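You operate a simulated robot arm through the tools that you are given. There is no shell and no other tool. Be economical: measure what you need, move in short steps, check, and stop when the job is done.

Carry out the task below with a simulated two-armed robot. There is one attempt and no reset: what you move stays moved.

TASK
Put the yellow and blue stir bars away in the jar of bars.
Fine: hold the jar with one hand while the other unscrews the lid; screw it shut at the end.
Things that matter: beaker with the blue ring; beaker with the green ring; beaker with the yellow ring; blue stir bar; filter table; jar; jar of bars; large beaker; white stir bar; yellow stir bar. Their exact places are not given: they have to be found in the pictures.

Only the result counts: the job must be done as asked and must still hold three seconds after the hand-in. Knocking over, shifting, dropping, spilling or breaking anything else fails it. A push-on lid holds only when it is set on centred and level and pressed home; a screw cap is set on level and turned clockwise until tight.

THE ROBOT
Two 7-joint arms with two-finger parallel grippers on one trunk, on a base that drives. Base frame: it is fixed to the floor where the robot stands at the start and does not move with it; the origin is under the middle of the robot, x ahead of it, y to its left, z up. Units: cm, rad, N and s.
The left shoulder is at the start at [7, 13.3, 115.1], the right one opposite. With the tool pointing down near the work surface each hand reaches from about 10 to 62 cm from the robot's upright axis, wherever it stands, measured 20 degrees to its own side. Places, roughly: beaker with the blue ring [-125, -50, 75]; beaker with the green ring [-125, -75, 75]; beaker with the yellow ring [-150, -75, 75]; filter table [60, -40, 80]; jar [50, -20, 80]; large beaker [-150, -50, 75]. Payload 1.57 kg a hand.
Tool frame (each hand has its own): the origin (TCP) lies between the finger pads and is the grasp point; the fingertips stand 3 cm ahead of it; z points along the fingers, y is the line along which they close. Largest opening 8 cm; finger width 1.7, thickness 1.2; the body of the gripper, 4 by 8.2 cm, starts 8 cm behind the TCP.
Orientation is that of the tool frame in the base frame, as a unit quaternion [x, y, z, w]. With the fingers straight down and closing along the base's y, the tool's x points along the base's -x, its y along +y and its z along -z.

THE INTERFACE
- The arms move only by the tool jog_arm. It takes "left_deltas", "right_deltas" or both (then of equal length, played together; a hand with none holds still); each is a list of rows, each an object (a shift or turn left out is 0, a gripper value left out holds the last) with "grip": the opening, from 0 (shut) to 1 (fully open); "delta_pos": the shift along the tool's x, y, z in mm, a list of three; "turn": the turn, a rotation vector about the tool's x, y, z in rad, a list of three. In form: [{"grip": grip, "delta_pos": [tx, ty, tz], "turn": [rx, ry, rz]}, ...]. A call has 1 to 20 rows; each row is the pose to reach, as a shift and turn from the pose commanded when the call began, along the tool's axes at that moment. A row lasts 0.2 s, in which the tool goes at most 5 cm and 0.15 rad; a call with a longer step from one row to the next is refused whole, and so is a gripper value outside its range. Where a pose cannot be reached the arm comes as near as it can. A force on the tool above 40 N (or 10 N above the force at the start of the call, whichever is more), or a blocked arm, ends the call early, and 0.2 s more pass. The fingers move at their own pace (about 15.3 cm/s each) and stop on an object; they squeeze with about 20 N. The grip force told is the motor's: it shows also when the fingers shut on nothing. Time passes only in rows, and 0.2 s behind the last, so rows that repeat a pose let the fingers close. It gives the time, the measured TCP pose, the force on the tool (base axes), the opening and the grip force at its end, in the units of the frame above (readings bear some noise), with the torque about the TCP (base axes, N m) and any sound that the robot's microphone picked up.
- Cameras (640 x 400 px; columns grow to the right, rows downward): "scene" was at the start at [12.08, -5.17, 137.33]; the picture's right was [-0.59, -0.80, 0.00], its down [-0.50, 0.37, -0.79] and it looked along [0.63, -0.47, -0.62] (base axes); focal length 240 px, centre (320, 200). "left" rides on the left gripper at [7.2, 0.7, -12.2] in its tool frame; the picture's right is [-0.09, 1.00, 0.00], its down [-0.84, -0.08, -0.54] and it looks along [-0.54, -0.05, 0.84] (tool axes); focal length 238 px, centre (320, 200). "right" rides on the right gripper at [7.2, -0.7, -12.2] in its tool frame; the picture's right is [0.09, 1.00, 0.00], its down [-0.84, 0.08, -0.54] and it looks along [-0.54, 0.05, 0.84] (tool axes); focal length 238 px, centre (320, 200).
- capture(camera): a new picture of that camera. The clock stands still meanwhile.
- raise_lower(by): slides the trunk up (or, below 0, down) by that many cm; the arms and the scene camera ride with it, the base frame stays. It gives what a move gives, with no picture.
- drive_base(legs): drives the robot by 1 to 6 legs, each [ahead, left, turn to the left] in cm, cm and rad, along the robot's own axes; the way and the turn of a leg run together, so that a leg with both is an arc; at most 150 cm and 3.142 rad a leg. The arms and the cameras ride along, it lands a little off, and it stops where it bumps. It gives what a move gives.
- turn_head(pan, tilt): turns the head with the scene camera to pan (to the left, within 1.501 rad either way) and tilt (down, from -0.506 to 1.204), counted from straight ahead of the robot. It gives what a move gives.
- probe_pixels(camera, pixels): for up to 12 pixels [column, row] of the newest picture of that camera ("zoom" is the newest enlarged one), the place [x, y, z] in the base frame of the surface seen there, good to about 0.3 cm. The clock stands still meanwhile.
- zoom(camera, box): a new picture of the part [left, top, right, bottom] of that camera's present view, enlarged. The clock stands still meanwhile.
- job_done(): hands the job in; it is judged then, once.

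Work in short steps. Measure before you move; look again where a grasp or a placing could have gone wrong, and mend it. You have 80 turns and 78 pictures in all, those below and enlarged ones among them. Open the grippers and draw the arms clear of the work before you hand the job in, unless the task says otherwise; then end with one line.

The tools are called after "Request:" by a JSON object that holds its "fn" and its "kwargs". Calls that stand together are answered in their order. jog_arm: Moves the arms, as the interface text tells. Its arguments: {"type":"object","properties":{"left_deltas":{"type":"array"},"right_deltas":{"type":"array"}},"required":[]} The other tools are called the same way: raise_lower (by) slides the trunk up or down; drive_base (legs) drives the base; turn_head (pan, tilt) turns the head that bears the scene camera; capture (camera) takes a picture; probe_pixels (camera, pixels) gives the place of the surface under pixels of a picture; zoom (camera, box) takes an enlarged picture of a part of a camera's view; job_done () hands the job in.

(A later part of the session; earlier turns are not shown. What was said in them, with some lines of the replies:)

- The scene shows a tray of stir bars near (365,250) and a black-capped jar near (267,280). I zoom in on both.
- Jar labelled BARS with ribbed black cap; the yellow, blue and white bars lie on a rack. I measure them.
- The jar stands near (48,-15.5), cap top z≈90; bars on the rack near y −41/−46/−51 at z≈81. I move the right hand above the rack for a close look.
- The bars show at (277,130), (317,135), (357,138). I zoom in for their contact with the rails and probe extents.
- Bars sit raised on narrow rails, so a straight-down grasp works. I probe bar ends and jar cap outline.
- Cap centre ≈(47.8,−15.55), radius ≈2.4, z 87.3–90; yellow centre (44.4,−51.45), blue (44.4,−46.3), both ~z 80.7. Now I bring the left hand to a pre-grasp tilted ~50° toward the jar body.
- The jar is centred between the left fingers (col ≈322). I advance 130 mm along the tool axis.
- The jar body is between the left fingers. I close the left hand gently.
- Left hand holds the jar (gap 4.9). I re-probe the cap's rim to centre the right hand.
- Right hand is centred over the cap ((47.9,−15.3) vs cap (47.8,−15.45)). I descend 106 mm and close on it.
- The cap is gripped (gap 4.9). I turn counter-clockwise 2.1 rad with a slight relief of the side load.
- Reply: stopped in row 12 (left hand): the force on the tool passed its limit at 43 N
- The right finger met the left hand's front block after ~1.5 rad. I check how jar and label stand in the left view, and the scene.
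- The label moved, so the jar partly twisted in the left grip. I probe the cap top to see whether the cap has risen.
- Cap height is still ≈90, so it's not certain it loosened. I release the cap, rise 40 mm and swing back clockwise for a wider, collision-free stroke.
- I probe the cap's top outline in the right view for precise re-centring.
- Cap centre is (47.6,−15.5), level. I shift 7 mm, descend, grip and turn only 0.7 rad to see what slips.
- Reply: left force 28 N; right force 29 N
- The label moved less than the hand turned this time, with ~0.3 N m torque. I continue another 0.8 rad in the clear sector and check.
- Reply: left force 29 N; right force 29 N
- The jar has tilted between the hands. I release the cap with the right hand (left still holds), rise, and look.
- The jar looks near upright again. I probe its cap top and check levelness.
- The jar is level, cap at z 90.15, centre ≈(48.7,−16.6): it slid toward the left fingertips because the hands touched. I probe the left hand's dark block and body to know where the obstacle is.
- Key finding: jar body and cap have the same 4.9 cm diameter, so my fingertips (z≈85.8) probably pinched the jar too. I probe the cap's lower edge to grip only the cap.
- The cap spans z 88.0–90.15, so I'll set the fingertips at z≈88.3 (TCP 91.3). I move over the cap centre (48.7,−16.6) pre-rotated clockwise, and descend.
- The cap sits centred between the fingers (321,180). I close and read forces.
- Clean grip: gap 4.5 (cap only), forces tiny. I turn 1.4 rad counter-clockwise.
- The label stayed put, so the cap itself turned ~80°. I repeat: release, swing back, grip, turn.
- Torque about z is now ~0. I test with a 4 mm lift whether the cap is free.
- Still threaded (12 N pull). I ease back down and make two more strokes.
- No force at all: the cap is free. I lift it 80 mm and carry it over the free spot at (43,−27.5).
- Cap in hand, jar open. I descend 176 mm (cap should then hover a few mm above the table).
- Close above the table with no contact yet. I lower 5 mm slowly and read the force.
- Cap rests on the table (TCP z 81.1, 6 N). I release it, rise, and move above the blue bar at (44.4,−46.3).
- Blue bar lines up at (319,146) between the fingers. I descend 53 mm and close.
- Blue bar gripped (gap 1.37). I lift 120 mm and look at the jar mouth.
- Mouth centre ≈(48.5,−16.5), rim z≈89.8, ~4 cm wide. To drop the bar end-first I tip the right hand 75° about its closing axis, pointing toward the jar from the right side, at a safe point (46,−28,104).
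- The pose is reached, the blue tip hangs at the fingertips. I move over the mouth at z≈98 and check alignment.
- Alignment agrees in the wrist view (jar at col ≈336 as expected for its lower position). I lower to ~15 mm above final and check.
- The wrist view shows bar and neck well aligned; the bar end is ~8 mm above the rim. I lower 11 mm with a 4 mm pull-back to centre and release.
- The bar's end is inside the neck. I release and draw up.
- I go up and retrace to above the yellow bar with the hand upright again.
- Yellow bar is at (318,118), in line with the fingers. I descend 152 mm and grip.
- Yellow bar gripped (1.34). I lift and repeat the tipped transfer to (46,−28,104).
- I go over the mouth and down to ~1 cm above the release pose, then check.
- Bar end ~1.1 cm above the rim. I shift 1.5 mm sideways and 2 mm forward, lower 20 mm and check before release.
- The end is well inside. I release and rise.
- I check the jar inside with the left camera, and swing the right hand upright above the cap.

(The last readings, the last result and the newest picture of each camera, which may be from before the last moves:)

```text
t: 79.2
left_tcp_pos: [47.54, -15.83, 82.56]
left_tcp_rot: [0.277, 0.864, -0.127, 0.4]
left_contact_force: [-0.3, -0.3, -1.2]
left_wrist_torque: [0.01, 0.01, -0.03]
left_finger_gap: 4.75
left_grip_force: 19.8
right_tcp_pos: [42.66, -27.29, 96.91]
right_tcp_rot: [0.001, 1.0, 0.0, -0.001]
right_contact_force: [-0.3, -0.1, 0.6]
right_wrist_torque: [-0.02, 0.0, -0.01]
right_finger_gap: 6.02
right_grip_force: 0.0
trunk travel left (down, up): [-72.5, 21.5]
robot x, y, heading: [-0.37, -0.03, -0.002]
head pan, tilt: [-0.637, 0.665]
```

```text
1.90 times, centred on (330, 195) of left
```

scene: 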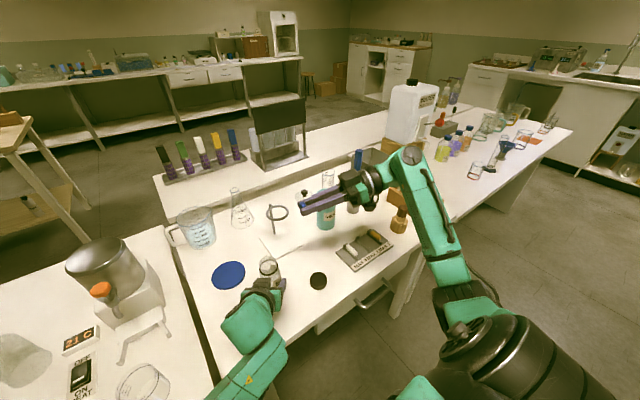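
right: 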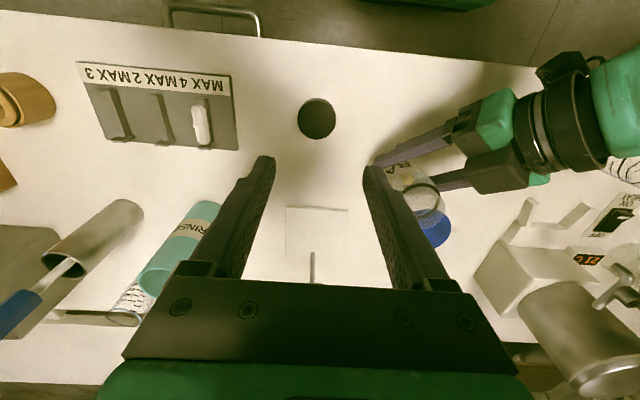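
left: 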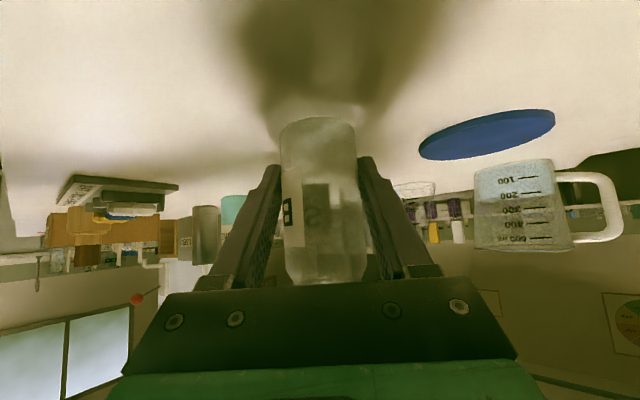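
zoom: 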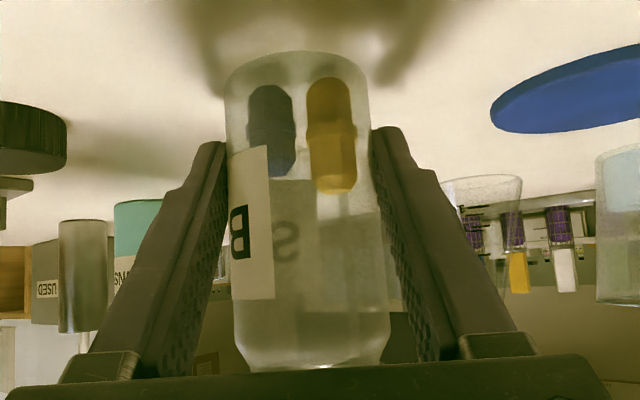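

Both bars lie in the jar. The cap is centred at (317,119); I descend 157 mm, grip it, and lift.

Request:
{"fn": "jog_arm", "kwargs": {"right_deltas": [{"delta_pos": [0, -1, 40]}, {"delta_pos": [0, -1, 80]}, {"delta_pos": [0, -1, 115]}, {"delta_pos": [0, -1, 140]}, {"delta_pos": [0, -1, 152]}, {"delta_pos": [0, -1, 156]}, {"delta_pos": [0, -1, 156]}, {"grip": 0.65, "delta_pos": [0, -1, 156]}, {"grip": 0.4, "delta_pos": [0, -1, 156]}, {"grip": 0.3, "delta_pos": [0, -1, 156]}, {"grip": 0.3, "delta_pos": [0, -1, 156]}]}}

Request:
{"fn": "jog_arm", "kwargs": {"right_deltas": [{"delta_pos": [0, 0, -10]}, {"delta_pos": [0, 0, -40]}, {"delta_pos": [0, 0, -80]}, {"delta_pos": [0, 0, -120]}, {"delta_pos": [0, 0, -160]}, {"delta_pos": [0, 0, -180]}, {"delta_pos": [0, 0, -180]}]}}

Request:
{"fn": "zoom", "kwargs": {"camera": "right", "box": [240, 80, 480, 240]}}

```text
t: 81.7
left_tcp_pos: [47.67, -15.74, 82.68]
left_tcp_rot: [0.277, 0.865, -0.127, 0.4]
left_contact_force: [0.2, -0.1, -1.3]
left_wrist_torque: [-0.02, -0.01, 0.0]
left_finger_gap: 4.79
left_grip_force: 20.2
right_tcp_pos: [42.79, -27.45, 81.38]
right_tcp_rot: [0.001, 1.0, 0.0, -0.001]
right_contact_force: [-0.5, -0.4, 0.3]
right_wrist_torque: [0.0, 0.01, 0.01]
right_finger_gap: 4.49
right_grip_force: 19.9
trunk travel left (down, up): [-72.5, 21.5]
robot x, y, heading: [0.14, -0.05, 0.002]
head pan, tilt: [-0.637, 0.665]
```

```text
t: 83.2
left_tcp_pos: [47.57, -15.84, 82.57]
left_tcp_rot: [0.277, 0.864, -0.128, 0.399]
left_contact_force: [-0.5, 0.3, -0.9]
left_wrist_torque: [-0.03, 0.01, -0.03]
left_finger_gap: 4.74
left_grip_force: 20.2
right_tcp_pos: [42.91, -27.33, 99.42]
right_tcp_rot: [0.002, 1.0, 0.0, 0.0]
right_contact_force: [0.2, 0.3, -0.1]
right_wrist_torque: [-0.01, 0.0, 0.03]
right_finger_gap: 4.5
right_grip_force: 20.0
trunk travel left (down, up): [-72.5, 21.5]
robot x, y, heading: [0.09, -0.12, -0.002]
head pan, tilt: [-0.637, 0.665]
```

```text
2.50 times, centred on (360, 160) of right
```

zoom: 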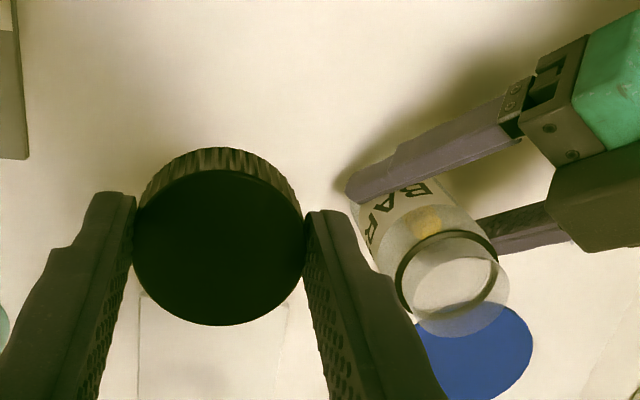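

Cap is held level, gap 4.5. I carry it over the jar axis (48.5,−16.43) with the unscrewing yaw and descend to just above the thread.

Request:
{"fn": "jog_arm", "kwargs": {"right_deltas": [{"delta_pos": [-14, 27, 0], "turn": [0, 0, -0.05]}, {"delta_pos": [-28, 55, 0], "turn": [0, 0, -0.1]}, {"delta_pos": [-43, 82, 0], "turn": [0, 0, -0.15]}, {"delta_pos": [-56.5, 109.5, 0], "turn": [0, 0, -0.19]}, {"delta_pos": [-56.5, 109.5, 0], "turn": [0, 0, -0.19]}, {"delta_pos": [-56.5, 109.5, 25], "turn": [0, 0, -0.19]}, {"delta_pos": [-56.5, 109.5, 45], "turn": [0, 0, -0.19]}, {"delta_pos": [-56.5, 109.5, 55], "turn": [0, 0, -0.19]}, {"delta_pos": [-56.5, 109.5, 62], "turn": [0, 0, -0.19]}, {"delta_pos": [-56.5, 109.5, 62], "turn": [0, 0, -0.19]}]}}

Request:
{"fn": "zoom", "kwargs": {"camera": "scene", "box": [220, 220, 316, 292]}}

Request:
{"fn": "zoom", "kwargs": {"camera": "right", "box": [240, 80, 400, 230]}}

```text
t: 85.5
left_tcp_pos: [47.47, -15.75, 82.29]
left_tcp_rot: [0.276, 0.866, -0.126, 0.398]
left_contact_force: [3.8, -1.2, -11.8]
left_wrist_torque: [0.27, 0.28, 0.05]
left_finger_gap: 4.75
left_grip_force: 20.1
right_tcp_pos: [48.45, -16.55, 93.29]
right_tcp_rot: [-0.095, 0.996, 0.0, 0.0]
right_contact_force: [-3.8, 1.5, 10.1]
right_wrist_torque: [0.02, 0.3, 0.01]
right_finger_gap: 4.48
right_grip_force: 20.8
trunk travel left (down, up): [-72.5, 21.5]
robot x, y, heading: [-0.22, 0.17, 0.001]
head pan, tilt: [-0.637, 0.665]
```

```text
5.56 times, centred on (268, 256) of scene
```

zoom: 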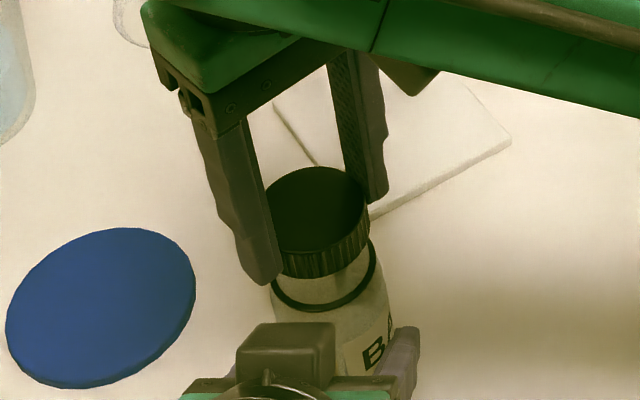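

```text
2.67 times, centred on (320, 155) of right
```

zoom: 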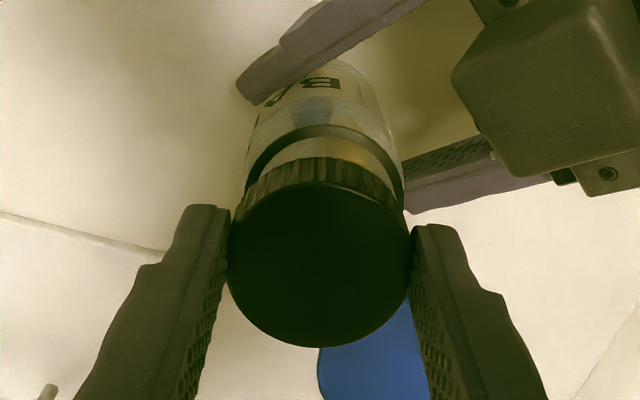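

The cap touches the rim early (z 93.3, 10 N); the torque puts the contact on the −x side, so the cap sits too far +x. I lift 3 mm, shift 2 mm toward −x and lower again.

Request:
{"fn": "jog_arm", "kwargs": {"right_deltas": [{"delta_pos": [0, 0, -4]}, {"delta_pos": [2, 0.3, -4]}, {"delta_pos": [2, 0.3, -2]}, {"delta_pos": [2, 0.3, 0]}, {"delta_pos": [2, 0.3, 0]}]}}

```text
t: 86.7
left_tcp_pos: [47.46, -15.76, 82.55]
left_tcp_rot: [0.277, 0.865, -0.127, 0.4]
left_contact_force: [4.4, -1.0, -2.3]
left_wrist_torque: [0.09, 0.31, -0.02]
left_finger_gap: 4.74
left_grip_force: 19.9
right_tcp_pos: [48.35, -16.58, 93.35]
right_tcp_rot: [-0.095, 0.995, 0.0, -0.001]
right_contact_force: [-4.2, 0.2, 1.6]
right_wrist_torque: [0.02, 0.18, 0.03]
right_finger_gap: 4.47
right_grip_force: 20.0
trunk travel left (down, up): [-72.5, 21.5]
robot x, y, heading: [0.29, -0.13, 0.003]
head pan, tilt: [-0.637, 0.665]
```

Vertical load nearly gone, a −4 N side push remains. I shift another 1.5 mm toward −x and lower 6 mm.

Request:
{"fn": "jog_arm", "kwargs": {"right_deltas": [{"delta_pos": [1.5, 0.3, 0]}, {"delta_pos": [1.5, 0.3, 2]}, {"delta_pos": [1.5, 0.3, 4]}, {"delta_pos": [1.5, 0.3, 6]}, {"delta_pos": [1.5, 0.3, 6]}]}}

```text
t: 87.8
left_tcp_pos: [47.53, -15.76, 82.56]
left_tcp_rot: [0.277, 0.864, -0.127, 0.4]
left_contact_force: [-1.9, -1.4, -1.0]
left_wrist_torque: [0.06, -0.09, -0.02]
left_finger_gap: 4.76
left_grip_force: 20.0
right_tcp_pos: [48.06, -16.57, 92.59]
right_tcp_rot: [-0.095, 0.996, 0.0, 0.0]
right_contact_force: [1.9, 1.2, 1.1]
right_wrist_torque: [0.02, -0.08, -0.02]
right_finger_gap: 4.47
right_grip_force: 20.0
trunk travel left (down, up): [-72.5, 21.5]
robot x, y, heading: [-0.16, -0.36, 0.001]
head pan, tilt: [-0.637, 0.665]
```

Going on: forces ≤2 N at z 92.6. I lower further in small steps to the thread.

Request:
{"fn": "jog_arm", "kwargs": {"right_deltas": [{"delta_pos": [-0.5, 0.3, 3]}, {"delta_pos": [-0.5, 0.3, 6]}, {"delta_pos": [-0.5, 0.3, 8]}, {"delta_pos": [-0.5, 0.3, 9]}, {"delta_pos": [-0.5, 0.3, 9]}]}}

Request:
{"fn": "zoom", "kwargs": {"camera": "scene", "box": [220, 220, 316, 292]}}

```text
t: 89.0
left_tcp_pos: [47.51, -15.58, 82.38]
left_tcp_rot: [0.275, 0.865, -0.125, 0.399]
left_contact_force: [-0.1, -0.2, -16.6]
left_wrist_torque: [0.24, 0.14, 0.01]
left_finger_gap: 4.77
left_grip_force: 19.5
right_tcp_pos: [48.17, -16.54, 91.87]
right_tcp_rot: [-0.094, 0.996, 0.0, 0.002]
right_contact_force: [-0.1, 0.5, 21.3]
right_wrist_torque: [0.02, 0.0, -0.03]
right_finger_gap: 4.48
right_grip_force: 20.3
trunk travel left (down, up): [-72.5, 21.5]
robot x, y, heading: [-0.1, -0.03, 0.0]
head pan, tilt: [-0.637, 0.665]
```

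```text
5.56 times, centred on (268, 256) of scene
```

zoom: 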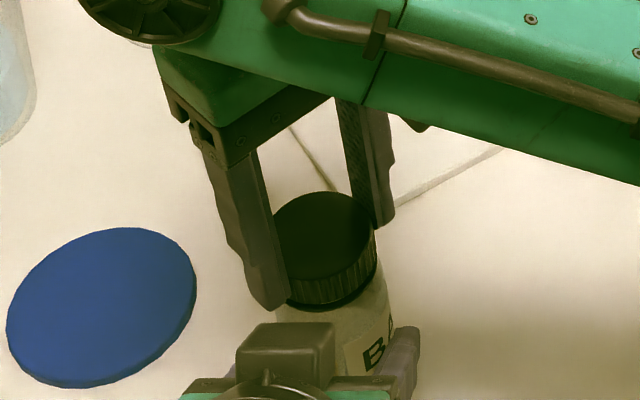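

Seated squarely on the thread (21 N straight up, no torque). I ease slightly and turn clockwise 1.4 rad.

Request:
{"fn": "jog_arm", "kwargs": {"right_deltas": [{"delta_pos": [0, 0, -2], "turn": [0, 0, 0.14]}, {"delta_pos": [0, 0, -2], "turn": [0, 0, 0.28]}, {"delta_pos": [0, 0, -1.5], "turn": [0, 0, 0.42]}, {"delta_pos": [0, 0, -1.5], "turn": [0, 0, 0.56]}, {"delta_pos": [0, 0, -1.5], "turn": [0, 0, 0.7]}, {"delta_pos": [0, 0, -1], "turn": [0, 0, 0.84]}, {"delta_pos": [0, 0, -1], "turn": [0, 0, 0.98]}, {"delta_pos": [0, 0, -1], "turn": [0, 0, 1.12]}, {"delta_pos": [0, 0, -0.5], "turn": [0, 0, 1.26]}, {"delta_pos": [0, 0, -0.5], "turn": [0, 0, 1.4]}]}}

```text
t: 91.2
left_tcp_pos: [47.48, -15.92, 82.65]
left_tcp_rot: [0.277, 0.864, -0.129, 0.401]
left_contact_force: [-11.9, -13.2, -9.8]
left_wrist_torque: [0.51, -0.38, -0.26]
left_finger_gap: 4.77
left_grip_force: 20.1
right_tcp_pos: [48.24, -16.52, 91.73]
right_tcp_rot: [0.569, 0.822, 0.002, 0.0]
right_contact_force: [12.1, 13.3, 8.5]
right_wrist_torque: [0.81, -0.63, 0.04]
right_finger_gap: 4.48
right_grip_force: 20.2
trunk travel left (down, up): [-72.5, 21.5]
robot x, y, heading: [0.14, -0.29, -0.003]
head pan, tilt: [-0.637, 0.665]
```

Threading goes on, but the off-centre grip now gives an 18 N side load. I release to read the free pose, then recentre.

Request:
{"fn": "jog_arm", "kwargs": {"right_deltas": [{"grip": 0.75}, {"grip": 0.75}, {"grip": 0.75}]}}

Request:
{"fn": "zoom", "kwargs": {"camera": "right", "box": [240, 80, 400, 230]}}

```text
t: 92.0
left_tcp_pos: [47.61, -15.8, 82.55]
left_tcp_rot: [0.276, 0.864, -0.128, 0.4]
left_contact_force: [0.0, -1.1, -0.3]
left_wrist_torque: [0.0, 0.0, 0.04]
left_finger_gap: 4.77
left_grip_force: 20.2
right_tcp_pos: [48.15, -16.57, 91.78]
right_tcp_rot: [0.57, 0.821, -0.001, 0.0]
right_contact_force: [0.0, 0.4, -0.3]
right_wrist_torque: [0.01, 0.04, -0.02]
right_finger_gap: 6.01
right_grip_force: 0.1
trunk travel left (down, up): [-72.5, 21.5]
robot x, y, heading: [-0.21, 0.26, -0.001]
head pan, tilt: [-0.637, 0.665]
```

```text
2.67 times, centred on (320, 155) of right
```

zoom: 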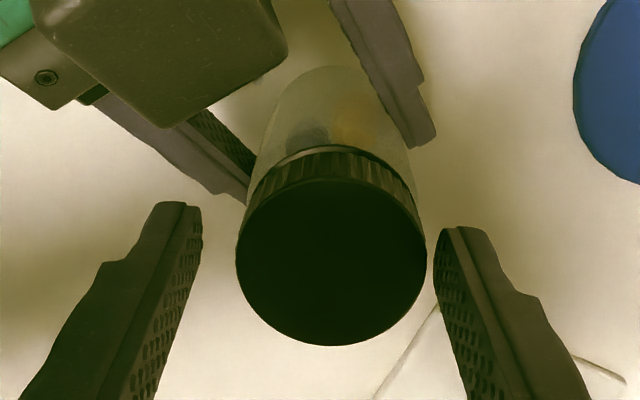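

Cap is 2.5 mm toward the +y-tool finger. I recentre (+2.8 mm), lower 3 mm, swing back, regrip.

Request:
{"fn": "jog_arm", "kwargs": {"right_deltas": [{"delta_pos": [0, 2.8, 0]}, {"delta_pos": [0, 2.8, 3], "turn": [0, 0, -0.14]}, {"delta_pos": [0, 2.8, 3], "turn": [0, 0, -0.28]}, {"delta_pos": [0, 2.8, 3], "turn": [0, 0, -0.42]}, {"delta_pos": [0, 2.8, 3], "turn": [0, 0, -0.56]}, {"delta_pos": [0, 2.8, 3], "turn": [0, 0, -0.7]}, {"delta_pos": [0, 2.8, 3], "turn": [0, 0, -0.84]}, {"delta_pos": [0, 2.8, 3], "turn": [0, 0, -0.98]}, {"delta_pos": [0, 2.8, 3], "turn": [0, 0, -1.12]}, {"delta_pos": [0, 2.8, 3], "turn": [0, 0, -1.26]}, {"delta_pos": [0, 2.8, 3], "turn": [0, 0, -1.4]}, {"delta_pos": [0, 2.8, 3], "turn": [0, 0, -1.4]}, {"grip": 0.5, "delta_pos": [0, 2.8, 3], "turn": [0, 0, -1.4]}, {"grip": 0.3, "delta_pos": [0, 2.8, 3], "turn": [0, 0, -1.4]}, {"grip": 0.3, "delta_pos": [0, 2.8, 3], "turn": [0, 0, -1.4]}]}}

Request:
{"fn": "jog_arm", "kwargs": {"right_deltas": [{"turn": [0, 0, 0.14]}, {"turn": [0, 0, 0.28]}, {"turn": [0, 0, 0.42]}, {"turn": [0, 0, 0.56]}, {"turn": [0, 0, 0.7]}, {"turn": [0, 0, 0.84]}, {"turn": [0, 0, 0.98]}, {"turn": [0, 0, 1.12]}, {"turn": [0, 0, 1.26]}, {"turn": [0, 0, 1.4]}]}}

```text
t: 95.2
left_tcp_pos: [47.63, -15.76, 82.62]
left_tcp_rot: [0.277, 0.864, -0.127, 0.4]
left_contact_force: [-3.8, 6.5, 2.0]
left_wrist_torque: [-0.32, -0.32, 0.06]
left_finger_gap: 4.78
left_grip_force: 19.6
right_tcp_pos: [48.33, -16.56, 91.48]
right_tcp_rot: [-0.093, 0.996, -0.001, 0.001]
right_contact_force: [3.8, -7.1, 0.5]
right_wrist_torque: [-0.36, -0.11, 0.01]
right_finger_gap: 4.49
right_grip_force: 20.1
trunk travel left (down, up): [-72.5, 21.5]
robot x, y, heading: [-0.2, 0.01, -0.002]
head pan, tilt: [-0.637, 0.665]
```

```text
t: 97.5
left_tcp_pos: [47.62, -15.84, 82.63]
left_tcp_rot: [0.277, 0.864, -0.128, 0.4]
left_contact_force: [5.6, -6.7, -0.5]
left_wrist_torque: [0.0, 0.49, -0.04]
left_finger_gap: 4.76
left_grip_force: 19.8
right_tcp_pos: [48.49, -16.48, 91.3]
right_tcp_rot: [0.57, 0.822, 0.0, -0.002]
right_contact_force: [-5.3, 5.0, 0.0]
right_wrist_torque: [0.57, -0.04, 0.02]
right_finger_gap: 4.48
right_grip_force: 19.9
trunk travel left (down, up): [-72.5, 21.5]
robot x, y, heading: [-0.01, 0.0, -0.002]
head pan, tilt: [-0.637, 0.665]
```

Forces modest; torque still low, so not tight yet. Next stroke.

Request:
{"fn": "jog_arm", "kwargs": {"right_deltas": [{"grip": 0.75}, {"grip": 0.75}, {"delta_pos": [0, 0, 0.5], "turn": [0, 0, -0.14]}, {"delta_pos": [0, 0, 0.5], "turn": [0, 0, -0.28]}, {"delta_pos": [0, 0, 0.5], "turn": [0, 0, -0.42]}, {"delta_pos": [0, 0, 0.5], "turn": [0, 0, -0.56]}, {"delta_pos": [0, 0, 0.5], "turn": [0, 0, -0.7]}, {"delta_pos": [0, 0, 0.5], "turn": [0, 0, -0.84]}, {"delta_pos": [0, 0, 0.5], "turn": [0, 0, -0.98]}, {"delta_pos": [0, 0, 0.5], "turn": [0, 0, -1.12]}, {"delta_pos": [0, 0, 0.5], "turn": [0, 0, -1.26]}, {"delta_pos": [0, 0, 0.5], "turn": [0, 0, -1.4]}, {"delta_pos": [0, 0, 0.5], "turn": [0, 0, -1.4]}, {"grip": 0.5, "delta_pos": [0, 0, 0.5], "turn": [0, 0, -1.4]}, {"grip": 0.3, "delta_pos": [0, 0, 0.5], "turn": [0, 0, -1.4]}, {"grip": 0.3, "delta_pos": [0, 0, 0.5], "turn": [0, 0, -1.4]}]}}

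Request:
{"fn": "jog_arm", "kwargs": {"right_deltas": [{"turn": [0, 0, 0.14]}, {"turn": [0, 0, 0.28]}, {"turn": [0, 0, 0.42]}, {"turn": [0, 0, 0.56]}, {"turn": [0, 0, 0.7]}, {"turn": [0, 0, 0.84]}, {"turn": [0, 0, 0.98]}, {"turn": [0, 0, 1.12]}, {"turn": [0, 0, 1.26]}, {"turn": [0, 0, 1.4]}]}}

Request:
{"fn": "zoom", "kwargs": {"camera": "left", "box": [240, 90, 420, 300]}}

```text
t: 100.8
left_tcp_pos: [47.51, -15.85, 82.57]
left_tcp_rot: [0.277, 0.865, -0.127, 0.399]
left_contact_force: [-0.6, 2.5, 0.0]
left_wrist_torque: [-0.17, -0.1, 0.01]
left_finger_gap: 4.74
left_grip_force: 19.7
right_tcp_pos: [48.44, -16.3, 91.43]
right_tcp_rot: [-0.093, 0.996, 0.0, -0.001]
right_contact_force: [1.7, -3.7, 0.6]
right_wrist_torque: [-0.09, -0.05, 0.0]
right_finger_gap: 4.48
right_grip_force: 19.6
trunk travel left (down, up): [-72.5, 21.5]
robot x, y, heading: [-0.13, 0.05, -0.006]
head pan, tilt: [-0.637, 0.665]
```

```text
t: 103.0
left_tcp_pos: [47.61, -15.68, 82.49]
left_tcp_rot: [0.277, 0.865, -0.127, 0.399]
left_contact_force: [3.1, 2.4, 0.2]
left_wrist_torque: [-0.28, 0.37, -0.33]
left_finger_gap: 4.84
left_grip_force: 19.7
right_tcp_pos: [48.48, -16.37, 91.47]
right_tcp_rot: [0.571, 0.821, -0.001, 0.0]
right_contact_force: [-3.3, -1.9, -1.8]
right_wrist_torque: [0.06, -0.03, 0.33]
right_finger_gap: 4.47
right_grip_force: 19.6
trunk travel left (down, up): [-72.5, 21.5]
robot x, y, heading: [0.09, -0.03, -0.0]
head pan, tilt: [-0.637, 0.665]
```

```text
1.90 times, centred on (330, 195) of left
```

zoom: 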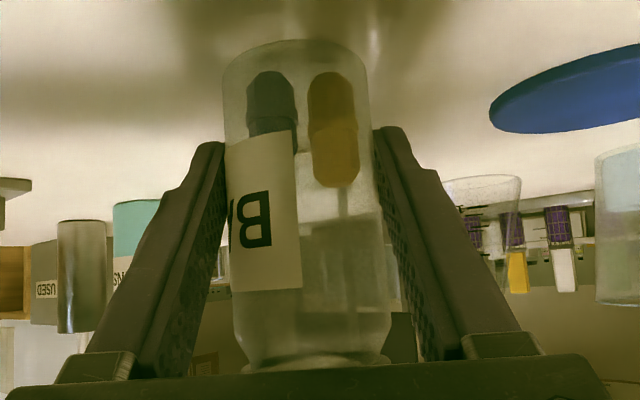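

Torque is now 0.33 N m and the jar label turns with the cap: the cap is bottoming out. I add a short extra turn to confirm tightness.

Request:
{"fn": "jog_arm", "kwargs": {"right_deltas": [{"turn": [0, 0, 0.1]}, {"turn": [0, 0, 0.2]}, {"turn": [0, 0, 0.25]}]}}

Request:
{"fn": "zoom", "kwargs": {"camera": "left", "box": [240, 90, 420, 300]}}

```text
t: 103.8
left_tcp_pos: [47.53, -15.82, 82.44]
left_tcp_rot: [0.277, 0.864, -0.127, 0.4]
left_contact_force: [6.5, 2.5, -0.1]
left_wrist_torque: [-0.27, 0.45, -0.45]
left_finger_gap: 4.79
left_grip_force: 19.6
right_tcp_pos: [48.41, -16.32, 91.58]
right_tcp_rot: [0.668, 0.744, -0.002, -0.001]
right_contact_force: [-5.7, -3.8, -0.8]
right_wrist_torque: [-0.03, 0.05, 0.56]
right_finger_gap: 4.47
right_grip_force: 19.7
trunk travel left (down, up): [-72.5, 21.5]
robot x, y, heading: [0.03, -0.02, 0.003]
head pan, tilt: [-0.637, 0.665]
```

```text
1.90 times, centred on (330, 195) of left
```

zoom: 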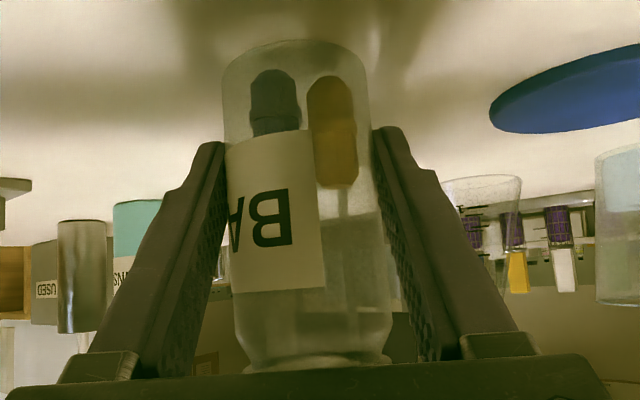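

Jar turns fully with the cap at ~0.5 N m: tight. I release the cap and raise the right hand clear.

Request:
{"fn": "jog_arm", "kwargs": {"right_deltas": [{"grip": 0.68}, {"grip": 0.68}, {"delta_pos": [0, 0, -20]}, {"delta_pos": [0, 0, -50]}, {"delta_pos": [0, 0, -90]}, {"delta_pos": [30, -30, -110]}, {"delta_pos": [60, -60, -120]}, {"delta_pos": [90, -90, -120]}]}}

Request:
{"fn": "zoom", "kwargs": {"camera": "scene", "box": [220, 230, 316, 302]}}

```text
t: 105.7
left_tcp_pos: [47.54, -15.68, 82.61]
left_tcp_rot: [0.277, 0.864, -0.128, 0.4]
left_contact_force: [0.1, -0.7, -1.4]
left_wrist_torque: [0.06, 0.0, 0.01]
left_finger_gap: 4.77
left_grip_force: 19.8
right_tcp_pos: [38.66, -8.54, 103.53]
right_tcp_rot: [0.668, 0.744, -0.002, 0.0]
right_contact_force: [-0.3, 0.0, -0.5]
right_wrist_torque: [0.0, -0.01, -0.03]
right_finger_gap: 5.45
right_grip_force: 0.0
trunk travel left (down, up): [-72.5, 21.5]
robot x, y, heading: [-0.03, -0.27, -0.001]
head pan, tilt: [-0.637, 0.665]
```

```text
5.56 times, centred on (268, 266) of scene
```

zoom: 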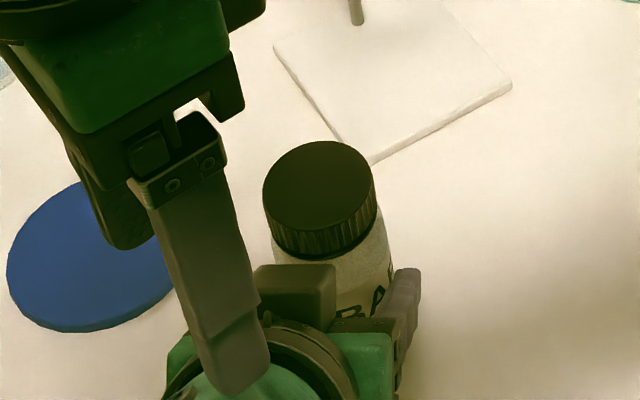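

I moved the right hand over the left arm by its rotated axes; I take it up and back to the right side, and check that the cap is level.

Request:
{"fn": "probe_pixels", "kwargs": {"camera": "zoom", "pixels": [[268, 185], [370, 185], [320, 146], [318, 225], [320, 185]]}}

Request:
{"fn": "jog_arm", "kwargs": {"right_deltas": [{"delta_pos": [0, 0, -30]}, {"delta_pos": [-10, -2, -50]}, {"delta_pos": [-55, -7, -50]}, {"delta_pos": [-100, -12, -50]}, {"delta_pos": [-148, -17, -50]}, {"delta_pos": [-196, -22, -50]}, {"delta_pos": [-245, -27, -50]}, {"delta_pos": [-293, -32, -50]}]}}

Request:
{"fn": "capture", "kwargs": {"camera": "left"}}

```text
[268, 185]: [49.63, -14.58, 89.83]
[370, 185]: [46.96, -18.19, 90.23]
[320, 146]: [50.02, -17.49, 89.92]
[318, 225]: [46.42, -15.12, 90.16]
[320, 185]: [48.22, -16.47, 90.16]
```

```text
t: 107.5
left_tcp_pos: [47.58, -15.9, 82.46]
left_tcp_rot: [0.277, 0.864, -0.127, 0.4]
left_contact_force: [0.6, -0.2, -0.6]
left_wrist_torque: [0.0, 0.0, 0.02]
left_finger_gap: 4.78
left_grip_force: 19.7
right_tcp_pos: [38.43, -37.96, 108.73]
right_tcp_rot: [0.667, 0.745, 0.0, -0.001]
right_contact_force: [0.1, -0.3, 0.0]
right_wrist_torque: [0.04, -0.01, 0.02]
right_finger_gap: 5.46
right_grip_force: 0.1
trunk travel left (down, up): [-72.5, 21.5]
robot x, y, heading: [-0.12, 0.03, -0.0]
head pan, tilt: [-0.637, 0.665]
```

```text
4 pictures are left
```

left: 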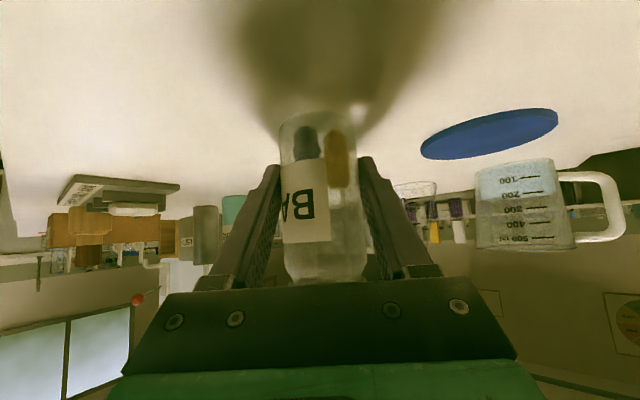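

The jar leans only ~4°; I open the left hand in small steps so it settles, then check.

Request:
{"fn": "jog_arm", "kwargs": {"left_deltas": [{"grip": 0.61}, {"grip": 0.63}, {"grip": 0.66}, {"grip": 0.72}, {"grip": 0.85}, {"grip": 1.0}, {"grip": 1.0}]}}

Request:
{"fn": "capture", "kwargs": {"camera": "left"}}

```text
t: 109.0
left_tcp_pos: [47.55, -15.9, 82.6]
left_tcp_rot: [0.278, 0.864, -0.128, 0.4]
left_contact_force: [0.6, -0.6, -0.4]
left_wrist_torque: [0.0, -0.02, 0.0]
left_finger_gap: 7.98
left_grip_force: 0.0
right_tcp_pos: [38.49, -37.91, 108.65]
right_tcp_rot: [0.668, 0.744, -0.001, -0.001]
right_contact_force: [0.6, 0.0, 0.1]
right_wrist_torque: [0.05, -0.02, -0.01]
right_finger_gap: 5.44
right_grip_force: 0.0
trunk travel left (down, up): [-72.5, 21.5]
robot x, y, heading: [-0.21, -0.19, 0.005]
head pan, tilt: [-0.637, 0.665]
```

```text
3 pictures are left
```

left: 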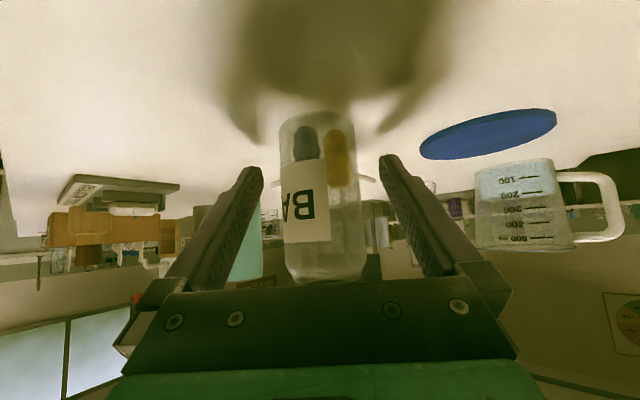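

The jar stands free between the open fingers. I withdraw the left hand straight back along its axis, then up.

Request:
{"fn": "jog_arm", "kwargs": {"left_deltas": [{"delta_pos": [0, 0, -15]}, {"delta_pos": [0, 0, -40]}, {"delta_pos": [0, 0, -70]}, {"delta_pos": [0, 0, -105]}, {"delta_pos": [0, 0, -140]}, {"delta_pos": [-30, 0, -165]}, {"delta_pos": [-60, 0, -190]}, {"delta_pos": [-90, 0, -215]}]}}

Request:
{"fn": "capture", "kwargs": {"camera": "scene"}}

Request:
{"fn": "zoom", "kwargs": {"camera": "scene", "box": [220, 230, 316, 302]}}

Request:
{"fn": "probe_pixels", "kwargs": {"camera": "zoom", "pixels": [[268, 185], [370, 185], [320, 146], [318, 225], [320, 185]]}}

```text
t: 110.8
left_tcp_pos: [39.07, -9.86, 103.55]
left_tcp_rot: [0.277, 0.864, -0.127, 0.4]
left_contact_force: [0.9, 0.2, 0.1]
left_wrist_torque: [0.01, -0.01, 0.03]
left_finger_gap: 8.01
left_grip_force: 0.1
right_tcp_pos: [38.45, -37.94, 108.74]
right_tcp_rot: [0.667, 0.745, -0.001, 0.0]
right_contact_force: [-0.1, -0.2, 0.8]
right_wrist_torque: [-0.02, 0.04, 0.01]
right_finger_gap: 5.45
right_grip_force: 0.1
trunk travel left (down, up): [-72.5, 21.5]
robot x, y, heading: [0.14, 0.04, -0.001]
head pan, tilt: [-0.637, 0.665]
```

```text
2 pictures are left
```

scene: 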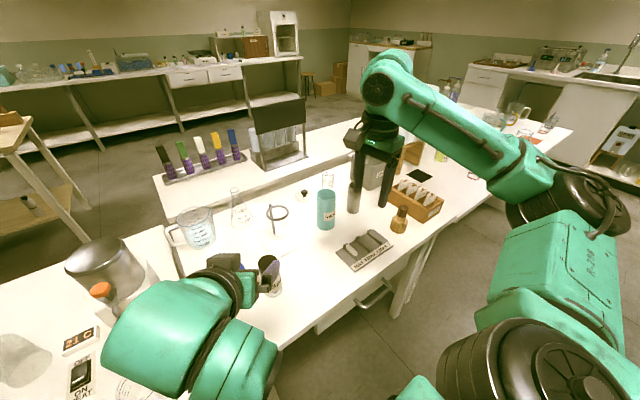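

```text
5.56 times, centred on (268, 266) of scene
```

zoom: 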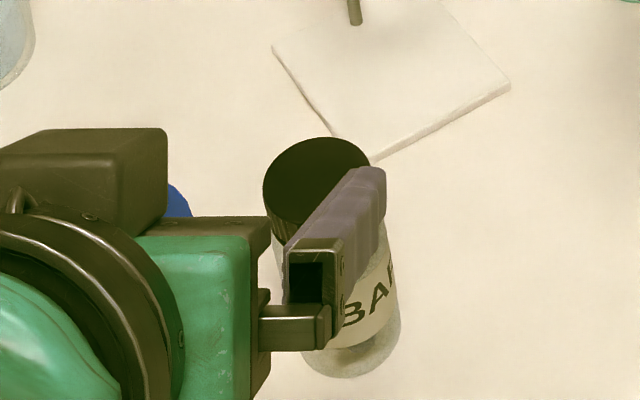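

```text
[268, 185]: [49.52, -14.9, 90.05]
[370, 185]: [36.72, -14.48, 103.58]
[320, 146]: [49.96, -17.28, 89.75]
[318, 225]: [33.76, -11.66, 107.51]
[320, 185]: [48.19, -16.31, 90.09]
```

The jar stands. I draw the left hand further away and check the jar and the white bar in one zoom.

Request:
{"fn": "jog_arm", "kwargs": {"left_deltas": [{"delta_pos": [10, 17, -27]}, {"delta_pos": [20, 35, -55]}, {"delta_pos": [30, 52, -82]}, {"delta_pos": [40, 70, -110]}]}}

Request:
{"fn": "zoom", "kwargs": {"camera": "scene", "box": [240, 215, 400, 315]}}

Request:
{"fn": "probe_pixels", "kwargs": {"camera": "zoom", "pixels": [[75, 180], [145, 180], [110, 155], [110, 205], [110, 182]]}}

```text
t: 111.7
left_tcp_pos: [36.89, 2.01, 100.8]
left_tcp_rot: [0.312, 0.876, -0.012, 0.368]
left_contact_force: [-0.3, 0.2, -0.2]
left_wrist_torque: [-0.02, 0.01, -0.03]
left_finger_gap: 8.0
left_grip_force: 0.2
left hand out of reach, approached as far as the arm can: row 3, 4
right_tcp_pos: [38.36, -37.81, 108.64]
right_tcp_rot: [0.668, 0.744, -0.001, 0.0]
right_contact_force: [-0.1, -0.1, 0.2]
right_wrist_torque: [0.02, -0.01, -0.03]
right_finger_gap: 5.44
right_grip_force: 0.0
trunk travel left (down, up): [-72.5, 21.5]
robot x, y, heading: [-0.11, 0.07, -0.001]
head pan, tilt: [-0.637, 0.665]
stopped in row 4 (left hand): the arm was blocked; the commanded pose is now the measured one
```

```text
4.00 times, centred on (320, 265) of scene
```

zoom: 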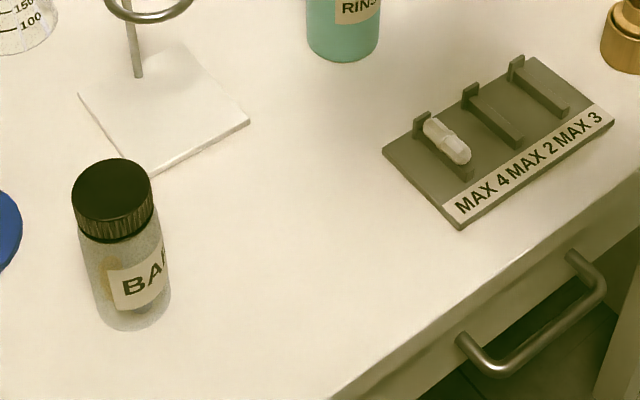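

```text
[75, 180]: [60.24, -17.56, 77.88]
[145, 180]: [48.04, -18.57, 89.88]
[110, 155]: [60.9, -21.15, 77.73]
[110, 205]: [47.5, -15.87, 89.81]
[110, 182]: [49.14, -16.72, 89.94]
```

White bar is in place; the jar stands upright, cap level at z≈89.9, as at the start. I open the right gripper fully and hand in.

Request:
{"fn": "jog_arm", "kwargs": {"right_deltas": [{"grip": 1.0}, {"grip": 1.0}]}}

Request:
{"fn": "job_done", "kwargs": {}}

```text
t: 112.3
left_tcp_pos: [36.88, 2.0, 100.81]
left_tcp_rot: [0.312, 0.876, -0.013, 0.368]
left_contact_force: [-0.1, 1.0, 0.7]
left_wrist_torque: [-0.02, -0.02, 0.01]
left_finger_gap: 8.0
left_grip_force: 0.0
right_tcp_pos: [38.45, -37.84, 108.74]
right_tcp_rot: [0.668, 0.744, -0.001, 0.0]
right_contact_force: [-0.8, -0.3, -0.1]
right_wrist_torque: [-0.01, -0.02, -0.03]
right_finger_gap: 7.99
right_grip_force: 0.0
trunk travel left (down, up): [-72.5, 21.5]
robot x, y, heading: [-0.23, -0.22, -0.002]
head pan, tilt: [-0.637, 0.665]
```

```text
The job is handed in.
```

The yellow and blue stir bars are in the jar of bars and its lid is screwed tight; the jar stands upright about 1 cm from where it started, after slipping in the left hand's grip during the unscrewing.
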